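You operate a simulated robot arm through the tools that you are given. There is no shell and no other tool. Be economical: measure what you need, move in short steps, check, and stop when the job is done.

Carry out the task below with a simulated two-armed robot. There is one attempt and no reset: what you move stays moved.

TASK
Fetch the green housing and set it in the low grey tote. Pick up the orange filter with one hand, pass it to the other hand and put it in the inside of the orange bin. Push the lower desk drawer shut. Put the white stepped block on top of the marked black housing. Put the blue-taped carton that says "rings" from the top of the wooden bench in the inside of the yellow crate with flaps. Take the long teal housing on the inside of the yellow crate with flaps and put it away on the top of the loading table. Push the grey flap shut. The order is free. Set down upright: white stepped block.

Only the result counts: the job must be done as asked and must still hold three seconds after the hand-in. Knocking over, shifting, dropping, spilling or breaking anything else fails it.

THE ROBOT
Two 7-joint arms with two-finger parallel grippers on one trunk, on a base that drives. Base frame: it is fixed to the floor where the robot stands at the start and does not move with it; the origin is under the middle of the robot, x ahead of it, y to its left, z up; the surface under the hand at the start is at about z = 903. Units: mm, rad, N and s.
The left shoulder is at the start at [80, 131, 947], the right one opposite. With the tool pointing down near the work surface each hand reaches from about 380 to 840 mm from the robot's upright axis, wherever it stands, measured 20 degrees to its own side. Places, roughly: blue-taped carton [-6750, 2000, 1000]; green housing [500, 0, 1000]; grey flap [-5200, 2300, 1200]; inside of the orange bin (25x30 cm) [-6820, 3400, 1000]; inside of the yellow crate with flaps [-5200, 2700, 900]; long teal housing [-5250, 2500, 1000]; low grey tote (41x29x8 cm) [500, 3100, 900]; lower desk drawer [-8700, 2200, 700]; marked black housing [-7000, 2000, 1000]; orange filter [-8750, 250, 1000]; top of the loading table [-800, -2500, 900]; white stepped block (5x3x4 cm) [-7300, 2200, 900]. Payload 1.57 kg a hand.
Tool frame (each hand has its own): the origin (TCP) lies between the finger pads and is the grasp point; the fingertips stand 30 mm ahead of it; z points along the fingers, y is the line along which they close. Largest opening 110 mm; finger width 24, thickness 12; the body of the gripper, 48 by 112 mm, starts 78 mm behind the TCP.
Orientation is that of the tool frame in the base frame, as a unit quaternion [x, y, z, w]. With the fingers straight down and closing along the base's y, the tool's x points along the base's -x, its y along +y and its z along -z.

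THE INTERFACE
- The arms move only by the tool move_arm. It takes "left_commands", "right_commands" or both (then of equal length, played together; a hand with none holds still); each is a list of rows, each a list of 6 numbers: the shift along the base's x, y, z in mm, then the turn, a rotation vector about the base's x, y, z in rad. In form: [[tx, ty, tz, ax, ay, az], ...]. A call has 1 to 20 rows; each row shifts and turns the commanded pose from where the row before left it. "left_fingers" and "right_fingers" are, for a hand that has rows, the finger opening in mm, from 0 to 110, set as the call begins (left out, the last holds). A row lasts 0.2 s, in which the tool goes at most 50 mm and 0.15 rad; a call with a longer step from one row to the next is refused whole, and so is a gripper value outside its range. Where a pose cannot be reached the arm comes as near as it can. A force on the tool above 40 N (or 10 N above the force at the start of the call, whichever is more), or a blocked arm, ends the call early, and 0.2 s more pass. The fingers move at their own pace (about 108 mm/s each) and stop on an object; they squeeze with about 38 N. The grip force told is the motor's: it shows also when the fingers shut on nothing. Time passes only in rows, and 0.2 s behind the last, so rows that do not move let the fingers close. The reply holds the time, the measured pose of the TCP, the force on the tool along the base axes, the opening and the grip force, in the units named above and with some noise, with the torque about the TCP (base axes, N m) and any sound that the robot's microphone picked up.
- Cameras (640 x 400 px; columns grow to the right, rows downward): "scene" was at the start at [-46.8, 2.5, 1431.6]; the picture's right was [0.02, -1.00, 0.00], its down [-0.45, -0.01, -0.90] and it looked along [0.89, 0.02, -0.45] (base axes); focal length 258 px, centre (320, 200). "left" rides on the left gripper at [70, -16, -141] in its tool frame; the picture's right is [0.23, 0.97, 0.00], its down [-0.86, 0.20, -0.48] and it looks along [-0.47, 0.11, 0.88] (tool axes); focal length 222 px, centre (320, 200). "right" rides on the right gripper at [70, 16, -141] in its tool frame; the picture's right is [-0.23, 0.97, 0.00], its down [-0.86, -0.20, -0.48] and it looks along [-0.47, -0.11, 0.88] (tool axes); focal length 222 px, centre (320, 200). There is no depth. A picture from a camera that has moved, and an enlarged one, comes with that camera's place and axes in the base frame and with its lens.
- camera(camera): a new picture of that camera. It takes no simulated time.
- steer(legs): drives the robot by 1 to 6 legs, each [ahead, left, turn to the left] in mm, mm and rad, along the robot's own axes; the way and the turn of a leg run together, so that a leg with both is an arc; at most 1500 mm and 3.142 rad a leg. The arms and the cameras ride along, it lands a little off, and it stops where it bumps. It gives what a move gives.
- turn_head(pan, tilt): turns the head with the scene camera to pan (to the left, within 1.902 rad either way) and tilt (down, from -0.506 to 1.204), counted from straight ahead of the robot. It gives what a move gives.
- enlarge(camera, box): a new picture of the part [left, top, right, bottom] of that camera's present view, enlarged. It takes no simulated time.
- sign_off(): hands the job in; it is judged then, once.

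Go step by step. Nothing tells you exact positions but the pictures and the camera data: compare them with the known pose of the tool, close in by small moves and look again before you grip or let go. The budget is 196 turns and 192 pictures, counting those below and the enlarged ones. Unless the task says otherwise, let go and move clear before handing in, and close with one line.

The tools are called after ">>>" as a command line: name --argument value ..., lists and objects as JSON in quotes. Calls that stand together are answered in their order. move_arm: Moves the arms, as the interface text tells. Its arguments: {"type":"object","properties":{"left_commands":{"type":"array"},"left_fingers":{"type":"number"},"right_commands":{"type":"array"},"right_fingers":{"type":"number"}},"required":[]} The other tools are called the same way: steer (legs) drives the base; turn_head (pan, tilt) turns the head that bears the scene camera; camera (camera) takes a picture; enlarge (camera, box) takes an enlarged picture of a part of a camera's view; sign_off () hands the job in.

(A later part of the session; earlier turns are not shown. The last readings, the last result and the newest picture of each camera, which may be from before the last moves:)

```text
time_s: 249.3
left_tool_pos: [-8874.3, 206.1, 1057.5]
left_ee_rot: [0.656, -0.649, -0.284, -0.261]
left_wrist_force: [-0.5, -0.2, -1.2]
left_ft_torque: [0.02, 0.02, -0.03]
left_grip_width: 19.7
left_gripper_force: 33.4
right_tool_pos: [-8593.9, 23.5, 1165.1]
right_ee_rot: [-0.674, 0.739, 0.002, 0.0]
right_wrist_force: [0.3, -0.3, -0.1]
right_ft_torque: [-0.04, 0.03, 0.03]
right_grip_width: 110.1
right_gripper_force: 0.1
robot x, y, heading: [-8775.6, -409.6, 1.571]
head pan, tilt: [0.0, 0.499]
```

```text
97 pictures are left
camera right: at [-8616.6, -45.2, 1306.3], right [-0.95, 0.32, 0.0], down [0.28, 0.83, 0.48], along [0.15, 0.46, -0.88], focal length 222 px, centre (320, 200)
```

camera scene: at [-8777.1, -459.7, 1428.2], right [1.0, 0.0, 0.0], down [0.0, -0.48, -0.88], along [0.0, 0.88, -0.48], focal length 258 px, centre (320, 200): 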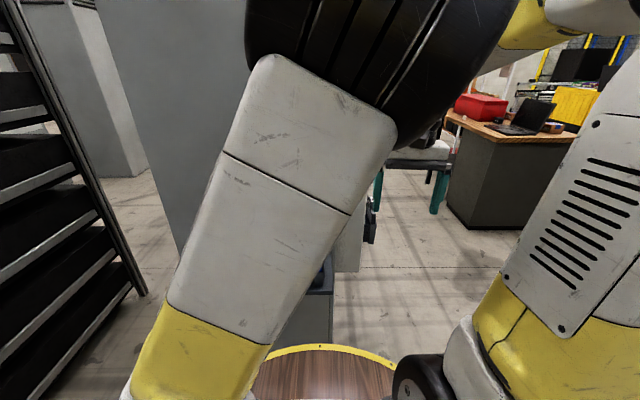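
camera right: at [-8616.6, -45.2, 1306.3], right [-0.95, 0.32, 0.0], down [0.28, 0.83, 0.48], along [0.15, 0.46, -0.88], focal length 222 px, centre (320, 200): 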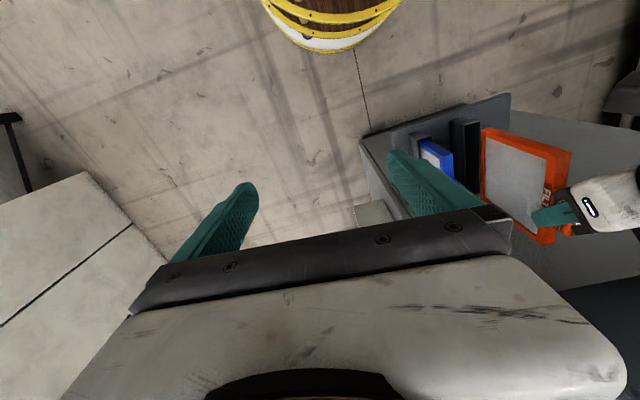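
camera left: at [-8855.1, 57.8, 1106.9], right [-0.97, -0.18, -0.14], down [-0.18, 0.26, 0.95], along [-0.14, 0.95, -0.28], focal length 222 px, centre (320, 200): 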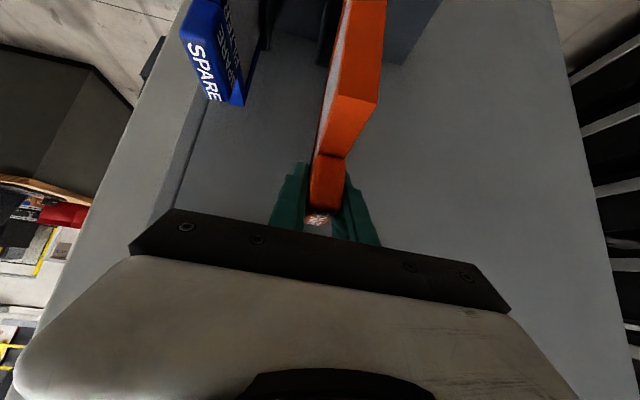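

The filter is clear of the slot. I lift slightly more and back out into free space for the hand-over.

>>> move_arm --left_commands '[[0, 0, 15, 0, 0, 0], [0, -10, 10, 0, 0, 0]]'

>>> steer --legs '[[-450, 0, 0]]'

>>> camera --camera "scene"

>>> camera --camera "right"

```text
time_s: 249.9
left_tool_pos: [-8873.3, 197.0, 1081.9]
left_ee_rot: [0.655, -0.65, -0.283, -0.262]
left_wrist_force: [-0.5, 0.2, -0.7]
left_ft_torque: [-0.02, 0.03, -0.02]
left_grip_width: 19.3
left_gripper_force: 33.7
right_tool_pos: [-8594.8, 23.5, 1164.4]
right_ee_rot: [-0.673, 0.739, 0.003, 0.0]
right_wrist_force: [0.1, -0.7, -0.5]
right_ft_torque: [-0.01, 0.01, 0.01]
right_grip_width: 109.7
right_gripper_force: 0.1
robot x, y, heading: [-8779.2, -408.6, 1.568]
head pan, tilt: [0.0, 0.499]
```

```text
time_s: 252.7
left_tool_pos: [-8875.6, -258.7, 1083.2]
left_ee_rot: [0.656, -0.648, -0.284, -0.261]
left_wrist_force: [0.1, -0.7, -1.3]
left_ft_torque: [-0.01, 0.01, 0.02]
left_grip_width: 19.3
left_gripper_force: 33.5
right_tool_pos: [-8594.5, -432.2, 1164.7]
right_ee_rot: [-0.675, 0.738, 0.003, 0.001]
right_wrist_force: [-0.3, 0.1, -0.8]
right_ft_torque: [0.01, -0.01, -0.02]
right_grip_width: 110.0
right_gripper_force: 0.1
robot x, y, heading: [-8778.3, -866.9, 1.571]
head pan, tilt: [0.0, 0.499]
```

```text
96 pictures are left
camera scene: at [-8776.8, -916.2, 1428.2], right [1.0, 0.0, 0.0], down [0.0, -0.48, -0.88], along [0.0, 0.88, -0.48], focal length 258 px, centre (320, 200)
```

scene: 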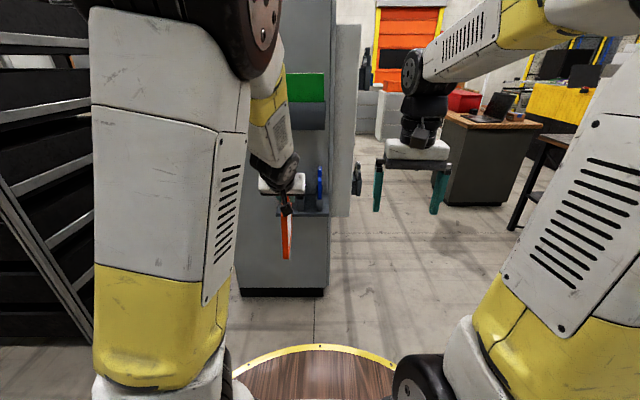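

```text
95 pictures are left
camera right: at [-8617.6, -501.9, 1306.3], right [-0.95, 0.31, 0.0], down [0.28, 0.83, 0.48], along [0.15, 0.46, -0.88], focal length 222 px, centre (320, 200)
```

right: 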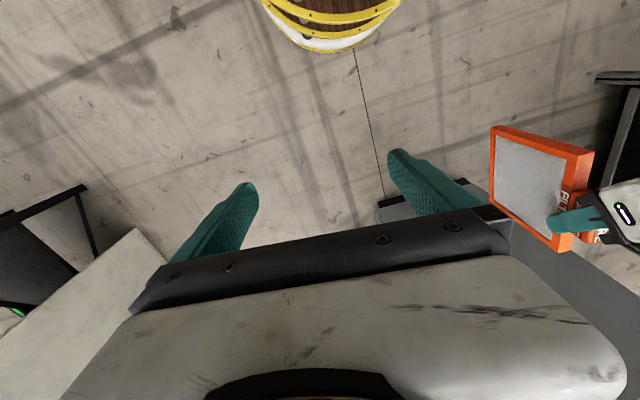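

>>> move_arm --left_commands '[[0, -8, 0, 0, 0, -0.12], [0, -8, 0, 0, 0, -0.12], [0, -8, 0, 0, 0, -0.12], [0, -8, 0, 0, 0, -0.12], [0, -8, 0, 0, 0, -0.12], [0, 0, 0, 0, 0, -0.1]]'

>>> camera --camera "scene"

>>> camera --camera "right"

```text
time_s: 254.1
left_tool_pos: [-8875.4, -301.1, 1082.2]
left_ee_rot: [-0.392, 0.835, 0.176, 0.344]
left_wrist_force: [0.1, 0.3, 0.4]
left_ft_torque: [0.01, 0.01, 0.04]
left_grip_width: 19.4
left_gripper_force: 33.3
left hand out of reach, approached as far as the arm can: row 3
right_tool_pos: [-8594.9, -432.9, 1165.1]
right_ee_rot: [-0.675, 0.738, 0.003, 0.001]
right_wrist_force: [0.7, 0.6, 0.8]
right_ft_torque: [0.02, 0.0, 0.01]
right_grip_width: 110.0
right_gripper_force: 0.0
robot x, y, heading: [-8781.5, -870.2, 1.568]
head pan, tilt: [0.0, 0.499]
```

```text
94 pictures are left
camera scene: at [-8777.0, -916.4, 1428.2], right [1.0, 0.0, 0.0], down [0.0, -0.48, -0.88], along [0.0, 0.88, -0.48], focal length 258 px, centre (320, 200)
```

scene: 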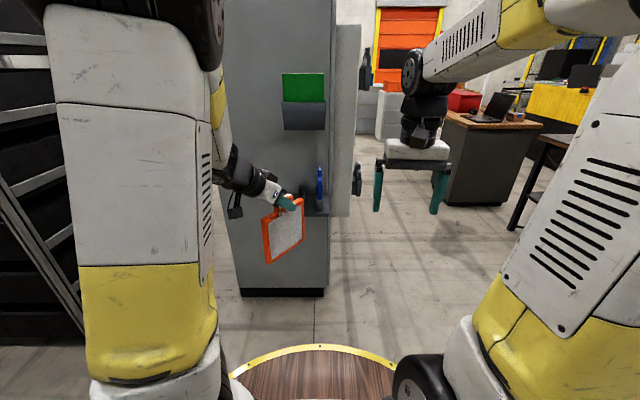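

```text
93 pictures are left
camera right: at [-8617.7, -502.1, 1306.4], right [-0.95, 0.31, 0.0], down [0.28, 0.83, 0.48], along [0.15, 0.46, -0.88], focal length 222 px, centre (320, 200)
```

right: 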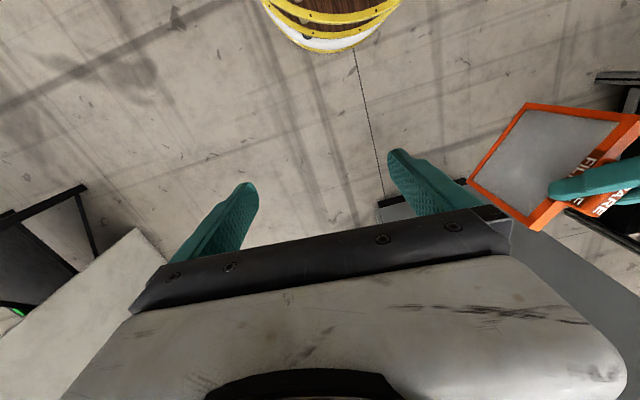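

The filter is turned 40° now, its free rear edge pointing ahead-right. I bring it to the middle and move the right hand, turned alike, toward that edge from the right.

>>> move_arm --left_commands '[[20, 0, 0, 0, 0, 0], [20, 0, 0, 0, 0, 0], [20, 0, 0, 0, 0, 0], [10, 0, 0, 0, 0, 0], [0, 0, 0, 0, 0, 0], [0, 0, 0, 0, 0, 0]]' --right_commands '[[10, 35, 5, 0, 0, -0.12], [10, 35, 5, 0, 0, -0.12], [10, 40, 5, 0, 0, -0.12], [0, 40, 5, 0, 0, -0.12], [0, 30, 0, 0, 0, -0.113], [0, 0, 0, 0, 0, 0]]' --right_fingers 80

>>> camera --camera "right"

>>> camera --camera "scene"

```text
time_s: 255.5
left_tool_pos: [-8806.0, -300.2, 1083.1]
left_ee_rot: [-0.394, 0.834, 0.177, 0.344]
left_wrist_force: [-0.4, 0.5, -0.8]
left_ft_torque: [-0.01, -0.01, -0.03]
left_grip_width: 19.4
left_gripper_force: 33.6
right_tool_pos: [-8564.7, -252.5, 1181.9]
right_ee_rot: [-0.428, 0.904, 0.003, 0.002]
right_wrist_force: [0.6, -1.3, -0.4]
right_ft_torque: [-0.05, 0.01, 0.0]
right_grip_width: 79.9
right_gripper_force: 0.0
robot x, y, heading: [-8781.0, -867.6, 1.57]
head pan, tilt: [0.0, 0.499]
```

```text
92 pictures are left
camera right: at [-8622.4, -298.0, 1324.0], right [-0.61, 0.79, 0.0], down [0.69, 0.53, 0.48], along [0.38, 0.3, -0.88], focal length 222 px, centre (320, 200)
```

right: 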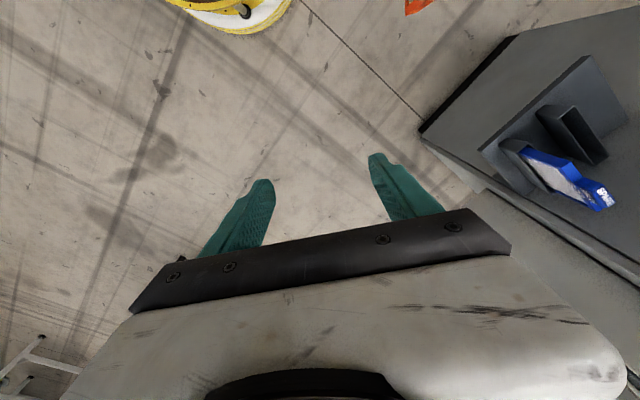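

```text
91 pictures are left
camera scene: at [-8776.8, -916.2, 1428.2], right [1.0, 0.0, 0.0], down [0.0, -0.48, -0.88], along [0.0, 0.88, -0.48], focal length 258 px, centre (320, 200)
```

scene: 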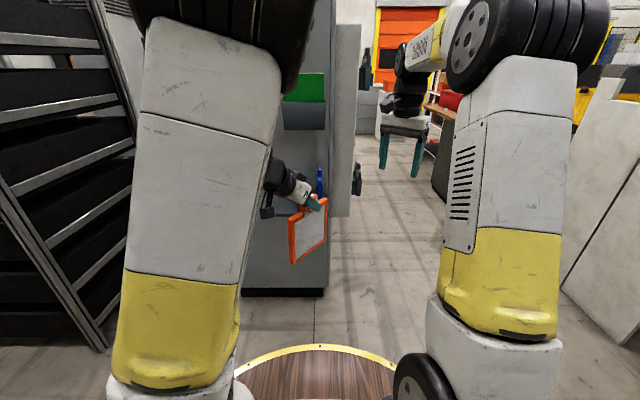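

>>> move_arm --right_commands '[[-42, 0, 0, 0, 0, 0], [-42, 0, 0, 0, 0, 0], [-42, 0, 0, 0, 0, 0], [-40, 0, 0, 0, 0, 0], [-37, 1, 0, 0, 0, 0]]'

>>> camera --camera "right"

>>> enlarge --camera "scene" --box '[220, 110, 420, 280]'

```text
time_s: 256.7
left_tool_pos: [-8805.6, -300.1, 1081.5]
left_ee_rot: [-0.393, 0.834, 0.176, 0.344]
left_wrist_force: [0.0, -0.1, -1.1]
left_ft_torque: [0.02, 0.03, 0.01]
left_grip_width: 19.6
left_gripper_force: 33.7
right_tool_pos: [-8767.1, -253.2, 1184.5]
right_ee_rot: [-0.429, 0.903, 0.002, 0.002]
right_wrist_force: [0.6, 0.2, 0.3]
right_ft_torque: [0.0, 0.03, 0.0]
right_grip_width: 79.8
right_gripper_force: 0.0
robot x, y, heading: [-8777.4, -867.3, 1.574]
head pan, tilt: [0.0, 0.499]
```

```text
90 pictures are left
camera right: at [-8824.8, -297.3, 1326.3], right [-0.61, 0.79, 0.0], down [0.69, 0.53, 0.48], along [0.38, 0.3, -0.88], focal length 222 px, centre (320, 200)
```

right: 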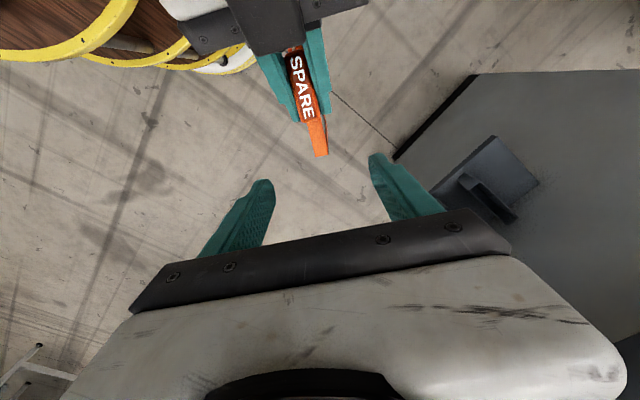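

```text
2.35 times, centred on (320, 195) of scene
camera zoom: at [-8776.5, -916.2, 1428.2], right [1.0, 0.0, 0.0], down [0.0, -0.48, -0.88], along [0.0, 0.88, -0.48], focal length 608 px, centre (320, 212)
```

zoom: 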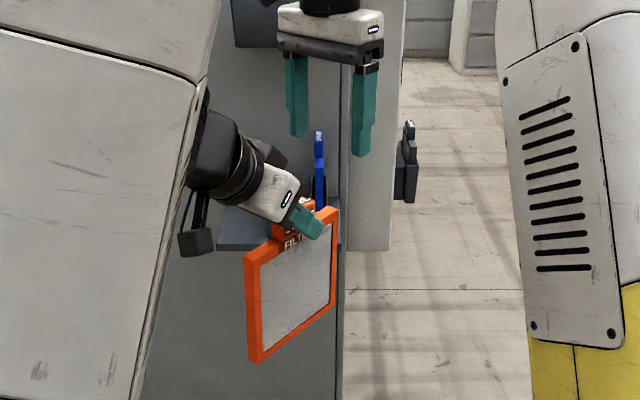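

The rear edge ends about 70 mm from the left grip; I aim the right fingers 48 mm out and lower them over the plate.

>>> move_arm --right_commands '[[-5, -5, -30, 0, 0, 0], [-5, -4, -30, 0, 0, 0], [0, 0, -25, 0, 0, 0]]'

>>> camera --camera "right"

>>> enlarge --camera "scene" --box '[220, 110, 420, 280]'

```text
time_s: 257.5
left_tool_pos: [-8806.2, -300.2, 1083.0]
left_ee_rot: [-0.393, 0.835, 0.176, 0.343]
left_wrist_force: [-0.1, -0.3, -1.2]
left_ft_torque: [0.04, -0.04, 0.0]
left_grip_width: 19.3
left_gripper_force: 33.1
right_tool_pos: [-8778.1, -260.9, 1098.9]
right_ee_rot: [-0.431, 0.903, 0.001, 0.002]
right_wrist_force: [0.2, -0.1, -0.5]
right_ft_torque: [-0.03, 0.0, -0.01]
right_grip_width: 80.0
right_gripper_force: 0.2
robot x, y, heading: [-8779.5, -865.9, 1.569]
head pan, tilt: [0.0, 0.499]
```

```text
88 pictures are left
camera right: at [-8835.3, -306.1, 1241.5], right [-0.61, 0.79, 0.0], down [0.69, 0.54, 0.48], along [0.38, 0.3, -0.88], focal length 222 px, centre (320, 200)
```

right: 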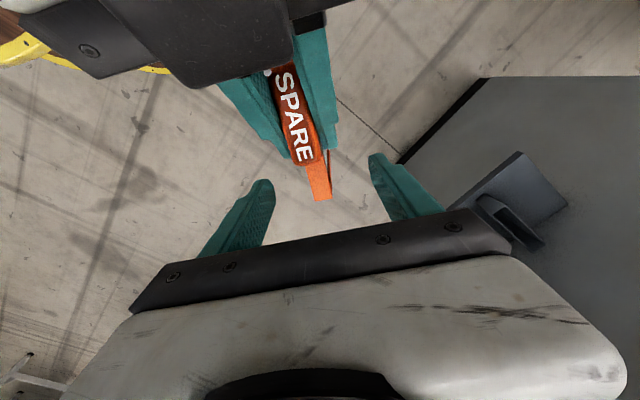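

```text
2.35 times, centred on (320, 195) of scene
camera zoom: at [-8776.9, -916.3, 1428.2], right [1.0, 0.0, 0.0], down [0.0, -0.48, -0.88], along [0.0, 0.88, -0.48], focal length 608 px, centre (320, 212)
```

zoom: 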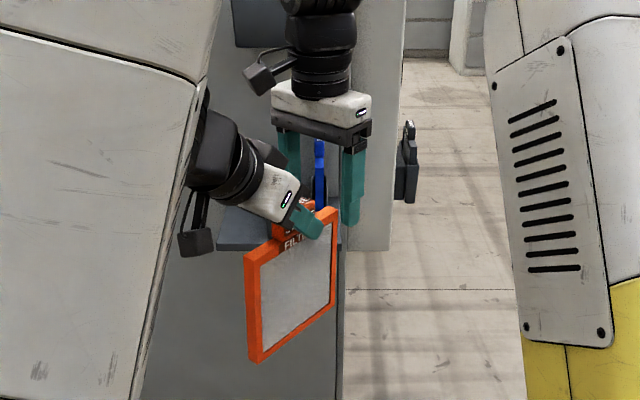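

>>> move_arm --right_commands '[[1, 2, -12, 0, 0, 0], [0, 0, -12, 0, 0, 0], [0, 0, -12, 0, 0, 0], [0, 0, 0, 0, 0, 0]]'

>>> camera --camera "right"

>>> enlarge --camera "scene" --box '[260, 130, 360, 230]'

```text
time_s: 258.5
left_tool_pos: [-8806.4, -299.8, 1082.5]
left_ee_rot: [-0.393, 0.834, 0.177, 0.344]
left_wrist_force: [0.3, -0.4, -0.4]
left_ft_torque: [-0.01, 0.01, 0.02]
left_grip_width: 19.6
left_gripper_force: 33.2
right_tool_pos: [-8776.3, -257.8, 1063.5]
right_ee_rot: [-0.429, 0.903, 0.002, 0.002]
right_wrist_force: [0.1, -0.1, 0.0]
right_ft_torque: [-0.02, -0.04, 0.0]
right_grip_width: 79.9
right_gripper_force: 0.0
robot x, y, heading: [-8774.7, -866.3, 1.571]
head pan, tilt: [0.0, 0.499]
```

```text
86 pictures are left
camera right: at [-8834.3, -302.6, 1205.4], right [-0.61, 0.79, 0.0], down [0.69, 0.53, 0.48], along [0.38, 0.3, -0.88], focal length 222 px, centre (320, 200)
```

right: 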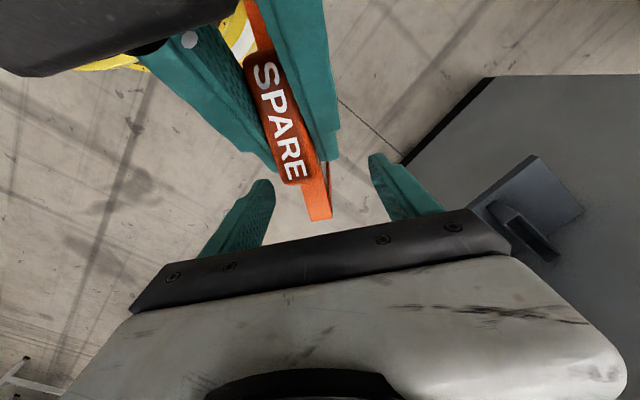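

```text
4.00 times, centred on (310, 180) of scene
camera zoom: at [-8776.9, -916.2, 1428.2], right [1.0, 0.0, 0.0], down [0.0, -0.48, -0.88], along [0.0, 0.88, -0.48], focal length 1034 px, centre (360, 280)
```

zoom: 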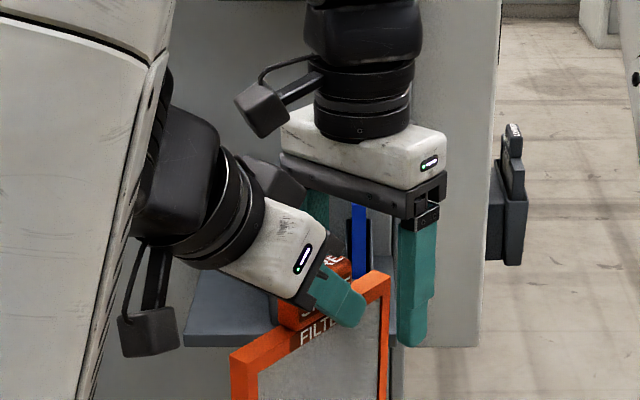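

>>> move_arm --right_commands '[[0, 0, 0, 0, 0, 0], [0, 0, 0, 0, 0, 0], [0, 0, 0, 0, 0, 0], [0, 0, 0, 0, 0, 0]]' --right_fingers 5

>>> camera --camera "right"

```text
time_s: 259.5
left_tool_pos: [-8807.0, -298.9, 1082.6]
left_ee_rot: [-0.395, 0.833, 0.178, 0.343]
left_wrist_force: [-11.0, 17.2, -6.6]
left_ft_torque: [-0.12, -0.39, 0.41]
left_grip_width: 19.3
left_gripper_force: 33.3
right_tool_pos: [-8776.2, -259.6, 1063.5]
right_ee_rot: [-0.43, 0.903, 0.001, 0.002]
right_wrist_force: [11.1, -16.4, 6.5]
right_ft_torque: [0.23, 0.76, 0.53]
right_grip_width: 15.5
right_gripper_force: 31.3
robot x, y, heading: [-8776.3, -866.0, 1.57]
head pan, tilt: [0.0, 0.499]
```

```text
84 pictures are left
camera right: at [-8833.9, -302.9, 1205.5], right [-0.61, 0.79, 0.0], down [0.69, 0.54, 0.48], along [0.38, 0.3, -0.88], focal length 222 px, centre (320, 200)
```

right: 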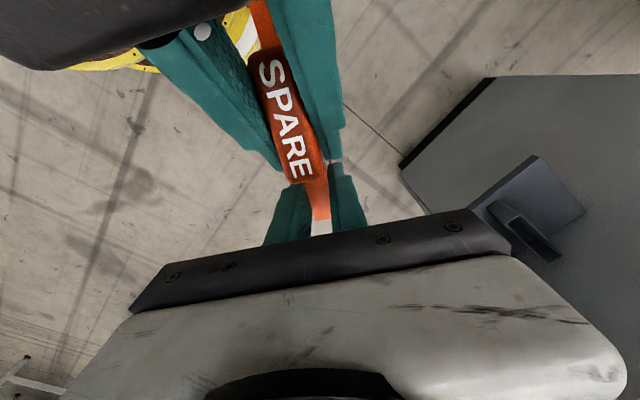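

Both hands hold it. The left hand lets go and draws back along its fingers.

>>> move_arm --left_commands '[[0, 0, 0, 0, 0, 0], [0, 0, 0, 0, 0, 0], [-9, -11, 14, 0, 0, 0], [-13, -17, 21, 0, 0, 0], [-18, -22, 28, 0, 0, 0], [-18, -22, 28, 0, 0, 0], [-20, -22, 28, 0, 0, 0]]' --left_fingers 60

>>> camera --camera "scene"

>>> camera --camera "right"

```text
time_s: 261.1
left_tool_pos: [-8883.3, -394.9, 1201.7]
left_ee_rot: [-0.393, 0.835, 0.175, 0.343]
left_wrist_force: [-0.5, 1.2, 0.2]
left_ft_torque: [-0.02, 0.0, -0.02]
left_grip_width: 59.8
left_gripper_force: 0.0
right_tool_pos: [-8776.8, -257.5, 1063.5]
right_ee_rot: [-0.43, 0.903, 0.002, 0.002]
right_wrist_force: [0.9, -0.4, -0.4]
right_ft_torque: [0.01, -0.05, 0.01]
right_grip_width: 15.4
right_gripper_force: 31.2
robot x, y, heading: [-8778.9, -869.9, 1.573]
head pan, tilt: [0.0, 0.499]
```

```text
83 pictures are left
camera scene: at [-8776.8, -915.8, 1428.2], right [1.0, 0.0, 0.0], down [0.0, -0.48, -0.88], along [0.0, 0.88, -0.48], focal length 258 px, centre (320, 200)
```

scene: 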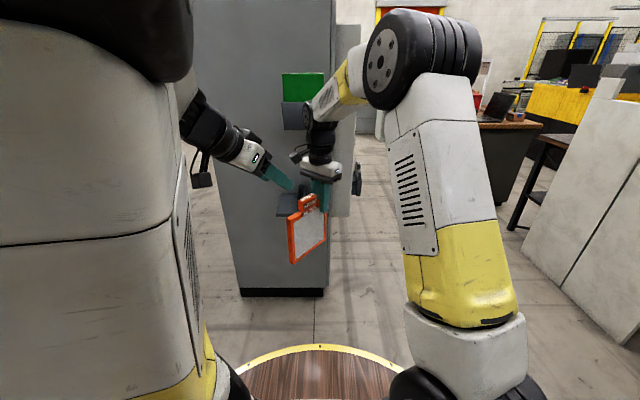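

```text
82 pictures are left
camera right: at [-8834.3, -302.4, 1205.4], right [-0.61, 0.79, 0.0], down [0.69, 0.53, 0.48], along [0.38, 0.3, -0.88], focal length 222 px, centre (320, 200)
```

right: 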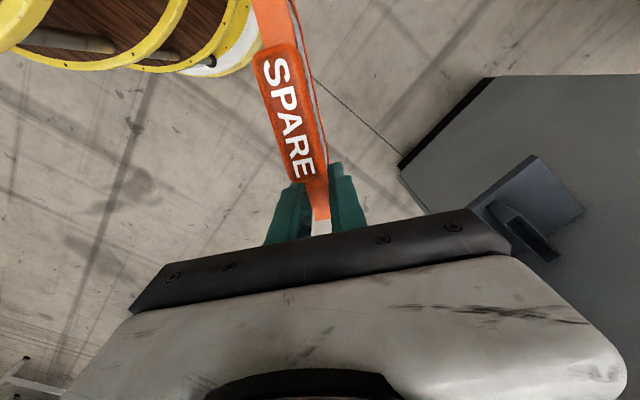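

Hand-over done. I bring both arms back to carrying poses.

>>> move_arm --left_commands '[[-3, -6, -5, -0.104, 0.0805, 0], [-3, -6, -5, -0.104, 0.0805, 0], [-3, -6, -5, -0.104, 0.0805, 0], [-3, -6, -5, -0.104, 0.0805, 0], [-3, -6, -5, -0.104, 0.0805, 0], [-3, -6, -5, -0.104, 0.0805, 0], [-5, 0, 0, 0, 0, 0.136], [-5, 0, 0, 0, 0, 0.136], [0, 0, 0, 0, 0, 0.136], [0, 0, 0, 0, 0, 0.136], [0, 0, 0, 0, 0, 0.136]]' --right_commands '[[12, -5, 20, 0, 0, 0], [12, -5, 20, 0, 0, 0], [12, -5, 20, 0, 0, 0.1], [12, -15, 20, 0, 0, 0.1], [12, -15, 20, 0, 0, 0.1], [12, -15, 20, 0, 0, 0.1], [0, -15, 0, 0, 0, 0.1], [0, -15, 0, 0, 0, 0.09], [0, 0, 0, 0, 0, 0], [0, 0, 0, 0, 0, 0], [0, 0, 0, 0, 0, 0]]'

>>> camera --camera "scene"

```text
time_s: 263.5
left_tool_pos: [-8904.9, -432.3, 1182.1]
left_ee_rot: [-0.689, 0.723, -0.022, 0.042]
left_wrist_force: [0.2, -0.1, 0.1]
left_ft_torque: [0.01, -0.01, 0.02]
left_grip_width: 59.9
left_gripper_force: 0.0
right_tool_pos: [-8693.4, -345.2, 1174.6]
right_ee_rot: [-0.664, 0.748, -0.008, -0.003]
right_wrist_force: [0.5, 0.0, -1.2]
right_ft_torque: [0.05, -0.01, -0.02]
right_grip_width: 15.3
right_gripper_force: 31.5
robot x, y, heading: [-8777.9, -866.8, 1.573]
head pan, tilt: [0.0, 0.499]
```

```text
81 pictures are left
camera scene: at [-8776.8, -916.3, 1428.2], right [1.0, 0.0, 0.0], down [0.0, -0.48, -0.88], along [0.0, 0.88, -0.48], focal length 258 px, centre (320, 200)
```

scene: 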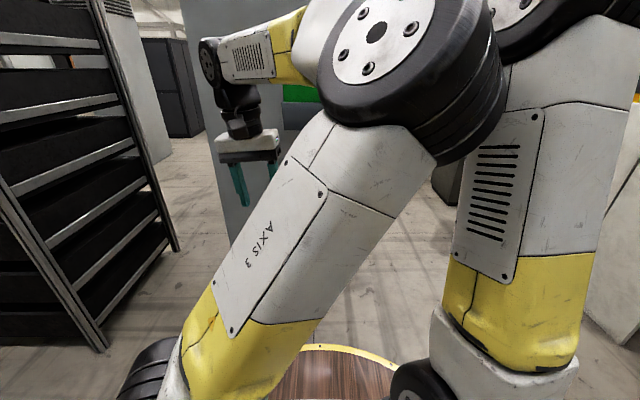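

>>> move_arm --left_commands '[[-40, 20, 0, 0, 0, 0.02], [-40, 25, 0, 0, 0, 0.02], [-40, 25, 0, 0, 0, 0], [-40, 25, 0, 0, 0, 0], [-40, 25, 0, 0, 0, 0]]'

>>> camera --camera "scene"

```text
time_s: 264.7
left_tool_pos: [-9050.1, -345.1, 1170.7]
left_ee_rot: [0.717, -0.697, -0.003, 0.0]
left_wrist_force: [0.0, -0.5, 0.9]
left_ft_torque: [0.02, 0.02, 0.0]
left_grip_width: 60.2
left_gripper_force: 0.0
left hand out of reach, approached as far as the arm can: row 4, 5
right_tool_pos: [-8704.7, -350.4, 1184.5]
right_ee_rot: [-0.673, 0.739, 0.002, 0.001]
right_wrist_force: [0.2, 1.1, -0.9]
right_ft_torque: [0.02, 0.01, 0.0]
right_grip_width: 15.5
right_gripper_force: 31.0
robot x, y, heading: [-8776.1, -868.1, 1.57]
head pan, tilt: [0.0, 0.499]
```

```text
80 pictures are left
camera scene: at [-8776.7, -916.1, 1428.2], right [1.0, 0.0, 0.0], down [0.0, -0.48, -0.88], along [0.0, 0.88, -0.48], focal length 258 px, centre (320, 200)
```

scene: 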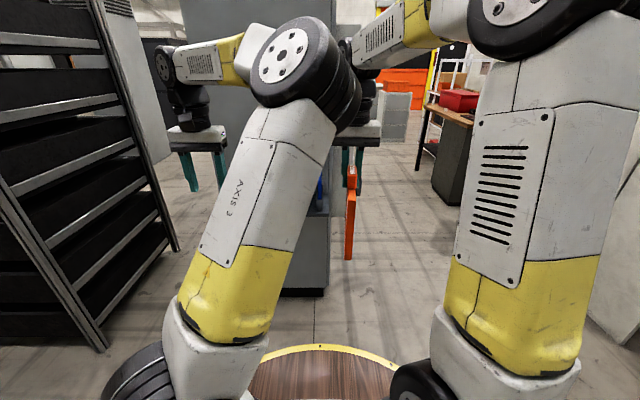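

>>> move_arm --left_commands '[[30, -10, 0, 0, 0, -0.02], [30, -15, 0, 0, 0, -0.02], [30, -15, 0, 0, 0, 0], [10, -10, 0, 0, 0, 0]]'

>>> steer --legs '[[0, -870, 0], [1500, 0, 0], [500, 0, 0]]'

>>> camera --camera "scene"

```text
time_s: 265.7
left_tool_pos: [-8950.0, -396.4, 1172.2]
left_ee_rot: [-0.703, 0.711, 0.002, 0.0]
left_wrist_force: [-0.1, 0.2, -1.4]
left_ft_torque: [-0.02, -0.04, -0.04]
left_grip_width: 60.1
left_gripper_force: 0.1
right_tool_pos: [-8704.8, -350.6, 1183.9]
right_ee_rot: [-0.674, 0.739, 0.002, 0.002]
right_wrist_force: [0.3, 0.1, -1.2]
right_ft_torque: [0.02, -0.03, 0.01]
right_grip_width: 15.7
right_gripper_force: 31.2
robot x, y, heading: [-8778.5, -869.3, 1.573]
head pan, tilt: [0.0, 0.499]
```

```text
time_s: 279.9
left_tool_pos: [-8097.6, 1601.8, 1171.3]
left_ee_rot: [0.709, -0.705, -0.003, 0.001]
left_wrist_force: [-0.1, 0.1, -0.6]
left_ft_torque: [-0.02, 0.02, 0.01]
left_grip_width: 60.0
left_gripper_force: 0.0
right_tool_pos: [-7852.1, 1653.3, 1185.2]
right_ee_rot: [-0.679, 0.734, 0.003, 0.002]
right_wrist_force: [0.0, -0.2, 0.1]
right_ft_torque: [0.06, 0.01, 0.01]
right_grip_width: 15.4
right_gripper_force: 31.6
robot x, y, heading: [-7917.3, 1132.5, 1.59]
head pan, tilt: [0.0, 0.499]
```

```text
79 pictures are left
camera scene: at [-7916.2, 1084.7, 1428.2], right [1.0, 0.02, 0.0], down [0.01, -0.48, -0.88], along [-0.01, 0.88, -0.48], focal length 258 px, centre (320, 200)
```

scene: 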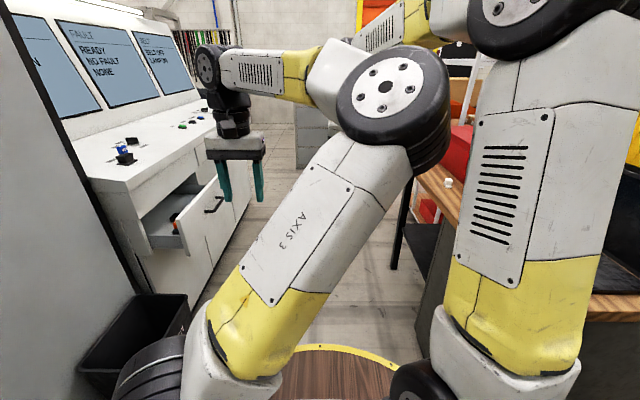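

The open lower drawer is at the console on the left; the white block sits on the bench's west part at about (-7330, 2200). I drive up between them and turn to the drawer.

>>> steer --legs '[[900, -110, 0], [0, 0, 1.55]]'

>>> turn_head --pan 0.0 --tilt 0.6

>>> camera --camera "scene"

>>> camera --camera "left"

```text
time_s: 288.4
left_tool_pos: [-8292.4, 1848.2, 1171.5]
left_ee_rot: [1.0, -0.007, -0.002, 0.003]
left_wrist_force: [-0.3, 0.0, 0.2]
left_ft_torque: [0.0, -0.01, -0.03]
left_grip_width: 60.2
left_gripper_force: 0.0
right_tool_pos: [-8340.1, 2094.9, 1183.9]
right_ee_rot: [0.999, -0.048, -0.002, 0.0]
right_wrist_force: [-0.3, -0.5, -0.4]
right_ft_torque: [0.01, 0.03, 0.02]
right_grip_width: 15.4
right_gripper_force: 30.7
robot x, y, heading: [-7819.8, 2019.3, 3.141]
head pan, tilt: [0.0, 0.499]
```

```text
time_s: 289.0
left_tool_pos: [-8293.0, 1849.0, 1171.3]
left_ee_rot: [1.0, -0.007, -0.002, 0.002]
left_wrist_force: [0.1, 0.1, 0.0]
left_ft_torque: [0.0, 0.01, -0.03]
left_grip_width: 60.0
left_gripper_force: 0.1
right_tool_pos: [-8338.1, 2096.1, 1184.2]
right_ee_rot: [0.999, -0.048, -0.003, 0.0]
right_wrist_force: [-0.2, -0.2, -1.2]
right_ft_torque: [0.03, 0.08, 0.01]
right_grip_width: 15.3
right_gripper_force: 31.2
robot x, y, heading: [-7822.7, 2017.7, 3.137]
head pan, tilt: [0.0, 0.6]
```

```text
78 pictures are left
camera scene: at [-7768.3, 2019.5, 1419.2], right [0.0, 1.0, 0.0], down [0.56, 0.0, -0.83], along [-0.83, 0.0, -0.56], focal length 258 px, centre (320, 200)
```

scene: 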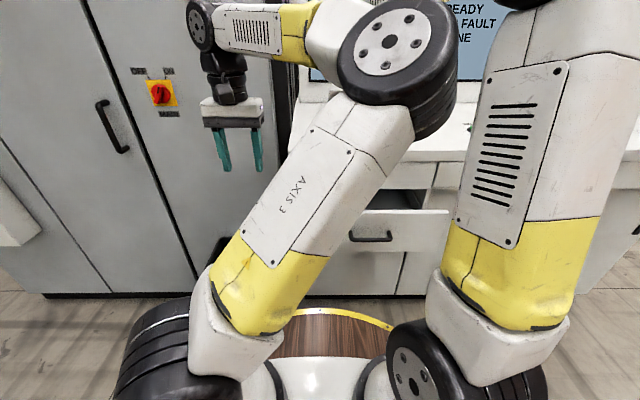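

```text
77 pictures are left
camera left: at [-8223.1, 1864.7, 1312.2], right [0.21, -0.98, 0.0], down [-0.86, -0.19, 0.48], along [-0.47, -0.1, -0.88], focal length 222 px, centre (320, 200)
```

left: 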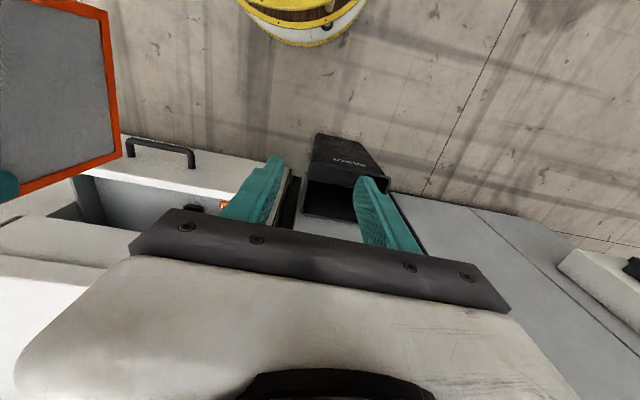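

The drawer front is at x≈-8450, handle at (-8442, 2194, 806). I shift north so the left hand lines up, close its fingers and tilt it forward for pushing.

>>> steer --legs '[[60, -330, 0]]'

>>> move_arm --left_commands '[[0, 0, -20, 0, 0.131, 0], [0, 0, -20, 0, 0.131, 0], [0, 0, -20, 0, 0.131, 0], [0, 0, -20, 0, 0.131, 0], [0, 0, -30, 0, 0.131, 0], [0, 0, -30, 0, 0.131, 0], [0, 0, -30, 0, 0, 0]]' --left_fingers 0

>>> camera --camera "scene"

>>> camera --camera "left"

```text
time_s: 291.2
left_tool_pos: [-8350.8, 2181.6, 1172.1]
left_ee_rot: [1.0, -0.01, -0.002, 0.002]
left_wrist_force: [-0.5, -0.2, 0.9]
left_ft_torque: [0.07, 0.03, -0.03]
left_grip_width: 60.2
left_gripper_force: 0.1
right_tool_pos: [-8395.6, 2427.6, 1185.8]
right_ee_rot: [0.999, -0.052, -0.001, 0.001]
right_wrist_force: [-0.7, 0.5, -1.3]
right_ft_torque: [0.03, 0.02, -0.02]
right_grip_width: 15.2
right_gripper_force: 30.9
robot x, y, heading: [-7878.4, 2351.0, 3.13]
head pan, tilt: [0.0, 0.6]
```

```text
time_s: 292.3
left_tool_pos: [-8345.2, 2117.2, 1082.0]
left_ee_rot: [0.965, 0.07, -0.25, 0.03]
left_wrist_force: [0.7, -0.3, 0.7]
left_ft_torque: [0.01, 0.03, 0.01]
left_grip_width: 0.0
left_gripper_force: 22.0
right_tool_pos: [-8392.7, 2428.8, 1197.6]
right_ee_rot: [0.999, -0.05, -0.016, 0.005]
right_wrist_force: [-0.3, -0.5, -0.4]
right_ft_torque: [-0.02, 0.05, 0.02]
right_grip_width: 15.5
right_gripper_force: 31.5
robot x, y, heading: [-7882.8, 2348.7, 3.131]
head pan, tilt: [0.0, 0.6]
stopped in row 5 (left hand): the arm was blocked; the commanded pose is now the measured one
```

```text
76 pictures are left
camera scene: at [-7826.4, 2349.8, 1419.1], right [0.01, 1.0, 0.0], down [0.57, -0.01, -0.82], along [-0.82, 0.01, -0.57], focal length 258 px, centre (320, 200)
```

scene: 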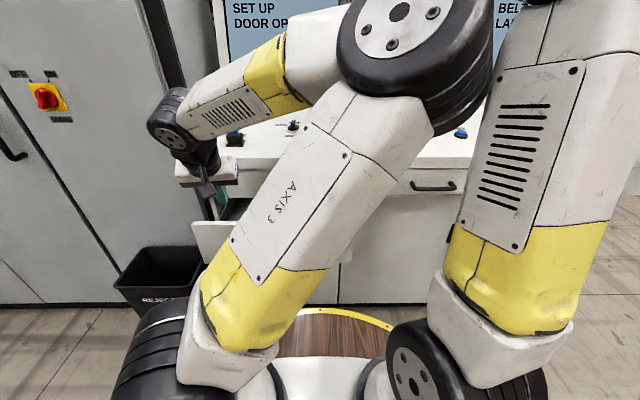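

```text
75 pictures are left
camera left: at [-8221.1, 2154.7, 1170.6], right [0.34, -0.94, -0.09], down [-0.48, -0.26, 0.84], along [-0.81, -0.24, -0.54], focal length 222 px, centre (320, 200)
```

left: 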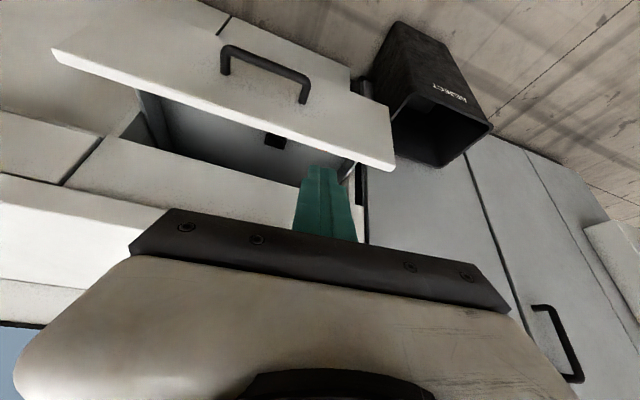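

The left elbow had folded inward and touched the right arm. I untilt, swing the left hand wide to the left to bring the elbow out again.

>>> move_arm --left_commands '[[0, -10, 20, 0, -0.13, 0], [0, -20, 20, 0, -0.13, 0], [0, -30, 20, 0, -0.13, 0], [0, -40, 20, 0, -0.12, 0], [20, -40, 10, 0, 0, 0], [20, -40, 0, 0, 0, 0], [20, -40, 0, 0, 0, 0.1], [20, -40, 0, 0, 0, 0.1], [20, -40, 0, 0, 0, 0.1], [30, -30, 0, 0, 0, 0.1]]'

>>> camera --camera "scene"

```text
time_s: 294.5
left_tool_pos: [-8168.8, 1882.4, 1182.9]
left_ee_rot: [0.965, 0.258, 0.009, 0.045]
left_wrist_force: [-1.1, 0.8, 0.5]
left_ft_torque: [-0.03, -0.01, -0.02]
left_grip_width: 0.0
left_gripper_force: 21.0
left hand out of reach, approached as far as the arm can: row 6, 7, 8, 9, 10
right_tool_pos: [-8393.6, 2429.4, 1197.6]
right_ee_rot: [0.999, -0.051, -0.016, 0.005]
right_wrist_force: [-0.3, 0.4, -0.8]
right_ft_torque: [0.03, 0.05, 0.0]
right_grip_width: 15.4
right_gripper_force: 30.9
robot x, y, heading: [-7881.7, 2354.5, 3.129]
head pan, tilt: [0.0, 0.6]
```

```text
74 pictures are left
camera scene: at [-7826.4, 2349.5, 1419.1], right [0.01, 1.0, 0.0], down [0.57, -0.01, -0.82], along [-0.82, 0.01, -0.57], focal length 258 px, centre (320, 200)
```

scene: 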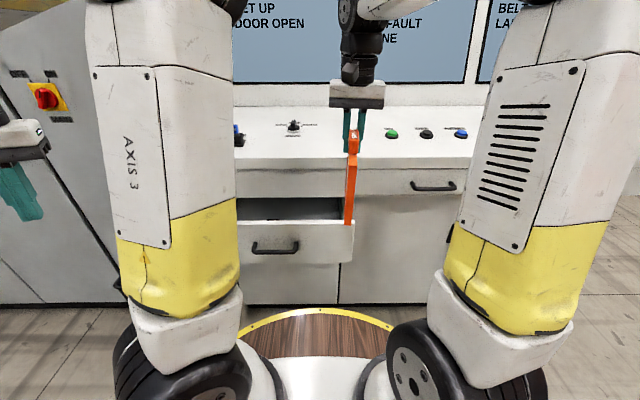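

>>> steer --legs '[[-70, 0, 0]]'

>>> move_arm --left_commands '[[-30, 15, 0, 0, 0, -0.1], [-40, 25, 0, 0, 0, -0.1], [-40, 25, 0, 0, 0, -0.1], [-40, 25, -10, 0, 0, -0.1], [-35, 30, -20, 0, 0, -0.1], [-30, 30, -20, 0, 0, -0.03], [-20, 30, -20, 0, 0, 0], [-20, 30, -20, 0, 0, 0]]'

>>> camera --camera "scene"

```text
time_s: 295.5
left_tool_pos: [-8098.1, 1881.4, 1181.9]
left_ee_rot: [0.965, 0.259, 0.009, 0.044]
left_wrist_force: [0.8, -0.4, 0.1]
left_ft_torque: [-0.01, 0.0, -0.01]
left_grip_width: 0.0
left_gripper_force: 21.3
right_tool_pos: [-8323.0, 2428.5, 1196.7]
right_ee_rot: [0.999, -0.05, -0.016, 0.005]
right_wrist_force: [-0.3, -0.7, -0.1]
right_ft_torque: [-0.01, 0.02, 0.0]
right_grip_width: 15.5
right_gripper_force: 31.3
robot x, y, heading: [-7805.1, 2348.5, 3.134]
head pan, tilt: [0.0, 0.6]
```

```text
refused: row 5 steps farther than a row can; nothing moved
```

```text
73 pictures are left
camera scene: at [-7754.9, 2348.9, 1419.1], right [0.01, 1.0, 0.0], down [0.57, 0.0, -0.82], along [-0.82, 0.01, -0.57], focal length 258 px, centre (320, 200)
```

scene: 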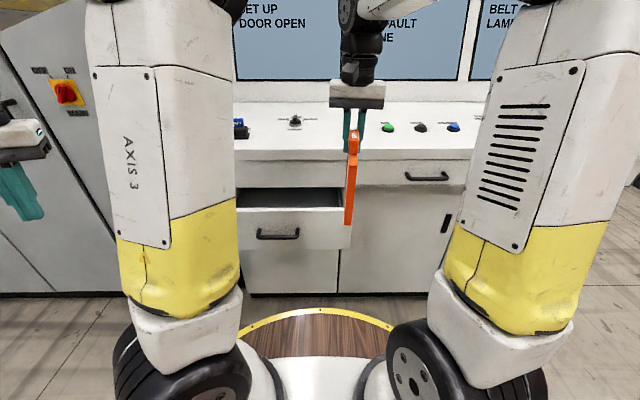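

>>> move_arm --left_commands '[[-35, 15, 0, 0, 0, -0.06], [-35, 20, 0, 0, 0, -0.06], [-35, 25, 0, 0, 0, -0.06], [-30, 30, -10, 0, 0, -0.06], [-30, 30, -10, 0, 0, -0.06], [-25, 35, -15, 0, 0, -0.06], [-20, 35, -15, 0, 0, -0.06], [-20, 35, -15, 0, 0, -0.06], [-10, 35, -15, 0, 0, -0.04], [0, 25, -15, 0, 0, 0]]'

>>> camera --camera "scene"

```text
time_s: 297.7
left_tool_pos: [-8336.3, 2167.0, 1086.4]
left_ee_rot: [0.999, 0.001, -0.002, 0.046]
left_wrist_force: [0.7, -0.2, -0.3]
left_ft_torque: [0.01, -0.01, -0.02]
left_grip_width: 0.0
left_gripper_force: 21.2
right_tool_pos: [-8321.2, 2427.3, 1196.1]
right_ee_rot: [0.999, -0.05, -0.016, 0.005]
right_wrist_force: [-0.1, -0.7, -0.4]
right_ft_torque: [0.02, 0.03, -0.02]
right_grip_width: 15.6
right_gripper_force: 31.8
robot x, y, heading: [-7807.4, 2349.7, 3.131]
head pan, tilt: [0.0, 0.6]
```

```text
72 pictures are left
camera scene: at [-7754.8, 2348.7, 1419.1], right [0.01, 1.0, 0.0], down [0.57, 0.0, -0.82], along [-0.82, 0.01, -0.57], focal length 258 px, centre (320, 200)
```

scene: 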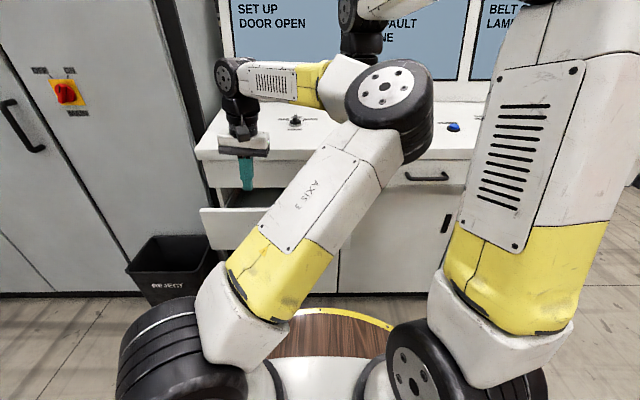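

>>> move_arm --left_commands '[[0, -35, 15, 0, 0, 0.04], [0, -40, 15, 0, 0, 0.06], [0, -40, 15, 0, 0, 0.06], [0, -40, 15, 0, 0, 0.06], [10, -40, 10, 0, 0, 0.06], [20, -40, 0, 0, 0, 0.06], [30, -35, 0, 0, 0, 0.06], [30, -35, 0, 0, 0, 0.06]]'

>>> steer --legs '[[0, -270, 0]]'

>>> camera --camera "scene"

```text
time_s: 299.5
left_tool_pos: [-8280.8, 1996.8, 1184.2]
left_ee_rot: [0.976, 0.214, 0.007, 0.045]
left_wrist_force: [1.1, 0.3, -0.2]
left_ft_torque: [0.02, -0.01, 0.01]
left_grip_width: 0.1
left_gripper_force: 20.6
left hand out of reach, approached as far as the arm can: row 3, 4, 5, 6, 8
right_tool_pos: [-8322.6, 2427.3, 1197.2]
right_ee_rot: [0.999, -0.05, -0.016, 0.005]
right_wrist_force: [0.2, -0.5, -0.5]
right_ft_torque: [0.01, 0.08, 0.01]
right_grip_width: 15.4
right_gripper_force: 31.2
robot x, y, heading: [-7808.5, 2349.8, 3.13]
head pan, tilt: [0.0, 0.6]
```

```text
time_s: 301.4
left_tool_pos: [-8279.4, 2270.4, 1184.6]
left_ee_rot: [0.976, 0.213, 0.007, 0.045]
left_wrist_force: [0.3, -0.3, -0.1]
left_ft_torque: [0.03, -0.01, 0.0]
left_grip_width: 0.0
left_gripper_force: 20.6
right_tool_pos: [-8319.4, 2699.8, 1197.0]
right_ee_rot: [0.999, -0.051, -0.016, 0.005]
right_wrist_force: [0.7, -0.2, -0.3]
right_ft_torque: [-0.01, 0.05, 0.0]
right_grip_width: 15.3
right_gripper_force: 30.6
robot x, y, heading: [-7807.6, 2620.9, 3.132]
head pan, tilt: [0.0, 0.6]
```

```text
71 pictures are left
camera scene: at [-7752.3, 2621.6, 1419.1], right [0.01, 1.0, 0.0], down [0.57, -0.01, -0.82], along [-0.82, 0.01, -0.57], focal length 258 px, centre (320, 200)
```

scene: 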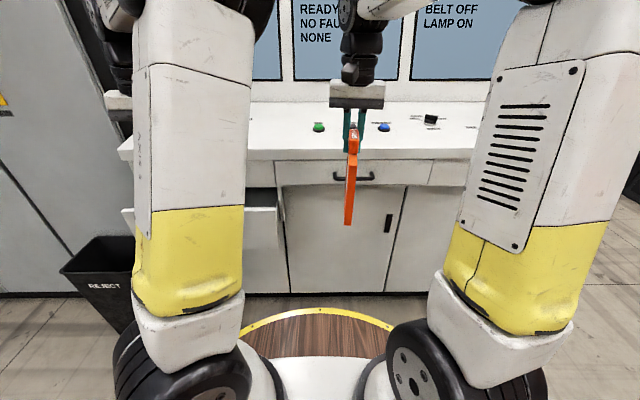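

>>> move_arm --left_commands '[[0, -10, -40, 0, 0, 0], [0, -10, -40, 0, 0, 0], [0, -10, -40, 0, 0, 0], [0, -10, -40, 0, 0.1, 0], [0, -10, -40, 0, 0.13, 0], [0, -10, -40, 0, 0.13, 0], [0, -10, -40, 0, 0.13, 0], [0, -10, -35, 0, 0.13, 0], [0, 0, -30, 0, 0.13, 0]]'

>>> camera --camera "scene"

>>> camera --camera "left"

```text
time_s: 303.4
left_tool_pos: [-8338.4, 2258.4, 1069.3]
left_ee_rot: [0.927, 0.214, -0.308, -0.021]
left_wrist_force: [0.1, -0.9, -0.1]
left_ft_torque: [-0.01, -0.01, -0.02]
left_grip_width: 0.0
left_gripper_force: 20.8
left hand out of reach, approached as far as the arm can: row 1, 2, 3, 4, 5, 6, 7, 8, 9
right_tool_pos: [-8319.2, 2701.5, 1196.8]
right_ee_rot: [0.999, -0.051, -0.016, 0.005]
right_wrist_force: [0.7, -0.4, -0.4]
right_ft_torque: [0.01, 0.06, 0.0]
right_grip_width: 15.4
right_gripper_force: 31.2
robot x, y, heading: [-7802.4, 2621.0, 3.129]
head pan, tilt: [0.0, 0.6]
```

```text
70 pictures are left
camera scene: at [-7752.1, 2621.5, 1419.1], right [0.01, 1.0, 0.0], down [0.56, -0.01, -0.83], along [-0.82, 0.01, -0.56], focal length 258 px, centre (320, 200)
```

scene: 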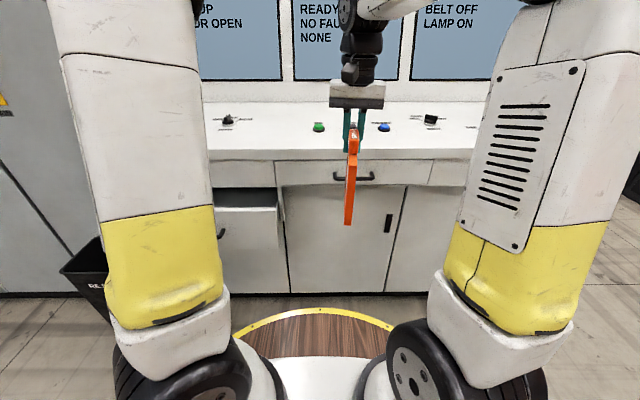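

```text
69 pictures are left
camera left: at [-8213.1, 2316.3, 1147.8], right [0.54, -0.79, -0.29], down [-0.26, -0.49, 0.83], along [-0.8, -0.37, -0.47], focal length 222 px, centre (320, 200)
```

left: 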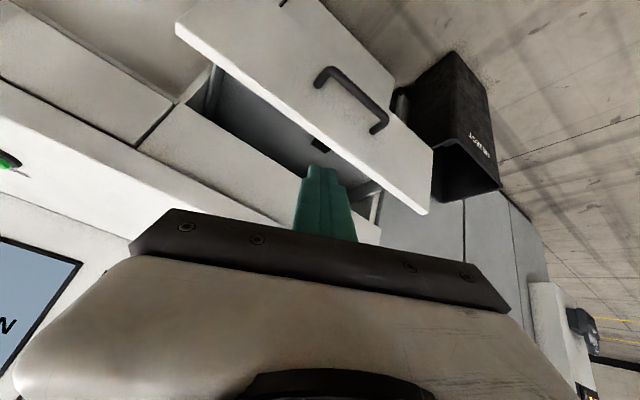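

The left arm cannot reach low in its present fold. I leave the drawer for the healthy right arm and first deliver the filter; I stow the left hand and look north.

>>> move_arm --left_commands '[[15, 5, 25, 0, -0.12, 0], [15, 5, 25, 0, -0.12, 0], [15, 5, 25, 0, -0.12, 0], [15, 5, 25, 0, -0.12, 0], [15, 5, 15, 0, -0.12, 0], [15, 5, 0, 0, -0.03, 0], [0, 5, 0, 0, 0, -0.1], [0, 5, 0, 0, 0, -0.1], [0, 0, 0, 0, 0, -0.1], [0, 0, 0, 0, 0, -0.1]]'

>>> steer --legs '[[0, 0, -1.56]]'

>>> turn_head --pan -0.6 --tilt 0.35

>>> camera --camera "scene"

```text
time_s: 305.6
left_tool_pos: [-8248.9, 2301.2, 1187.0]
left_ee_rot: [0.999, 0.01, -0.014, 0.043]
left_wrist_force: [-0.1, 0.4, -0.3]
left_ft_torque: [-0.01, -0.02, 0.0]
left_grip_width: 0.0
left_gripper_force: 21.4
right_tool_pos: [-8319.5, 2700.9, 1197.5]
right_ee_rot: [0.999, -0.051, -0.016, 0.005]
right_wrist_force: [-0.7, 0.1, 0.4]
right_ft_torque: [0.0, 0.02, 0.0]
right_grip_width: 15.4
right_gripper_force: 31.1
robot x, y, heading: [-7808.5, 2624.7, 3.132]
head pan, tilt: [0.0, 0.6]
```

```text
time_s: 309.9
left_tool_pos: [-8119.9, 3069.7, 1187.3]
left_ee_rot: [0.708, -0.705, -0.041, 0.021]
left_wrist_force: [0.2, -0.2, 0.1]
left_ft_torque: [-0.01, 0.01, 0.04]
left_grip_width: 0.0
left_gripper_force: 21.8
right_tool_pos: [-7717.7, 3136.5, 1196.7]
right_ee_rot: [-0.664, 0.747, 0.015, 0.008]
right_wrist_force: [0.6, 0.1, -0.7]
right_ft_torque: [0.0, 0.02, -0.02]
right_grip_width: 15.5
right_gripper_force: 31.3
robot x, y, heading: [-7800.8, 2624.1, 1.544]
head pan, tilt: [0.0, 0.6]
```

```text
time_s: 310.9
left_tool_pos: [-8118.7, 3070.7, 1187.8]
left_ee_rot: [0.708, -0.704, -0.041, 0.021]
left_wrist_force: [0.0, 0.5, 0.0]
left_ft_torque: [0.01, 0.02, 0.0]
left_grip_width: 0.1
left_gripper_force: 21.5
right_tool_pos: [-7717.0, 3135.6, 1197.7]
right_ee_rot: [-0.665, 0.747, 0.015, 0.007]
right_wrist_force: [0.9, -1.0, -2.4]
right_ft_torque: [0.06, 0.02, -0.03]
right_grip_width: 15.6
right_gripper_force: 31.6
robot x, y, heading: [-7804.4, 2624.5, 1.548]
head pan, tilt: [-0.6, 0.351]
```

```text
68 pictures are left
camera scene: at [-7752.7, 2558.1, 1441.9], right [0.81, -0.58, 0.0], down [-0.2, -0.28, -0.94], along [0.55, 0.76, -0.34], focal length 258 px, centre (320, 200)
```

scene: 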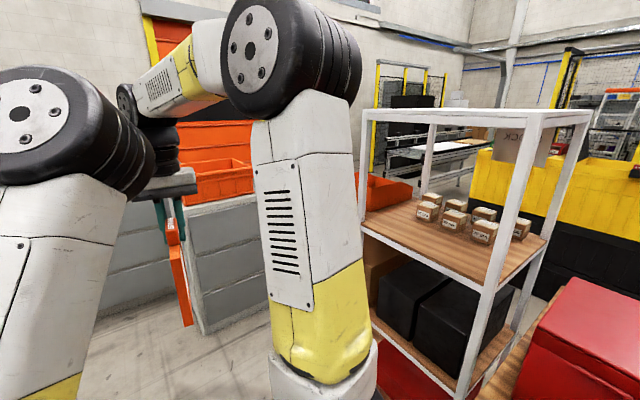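

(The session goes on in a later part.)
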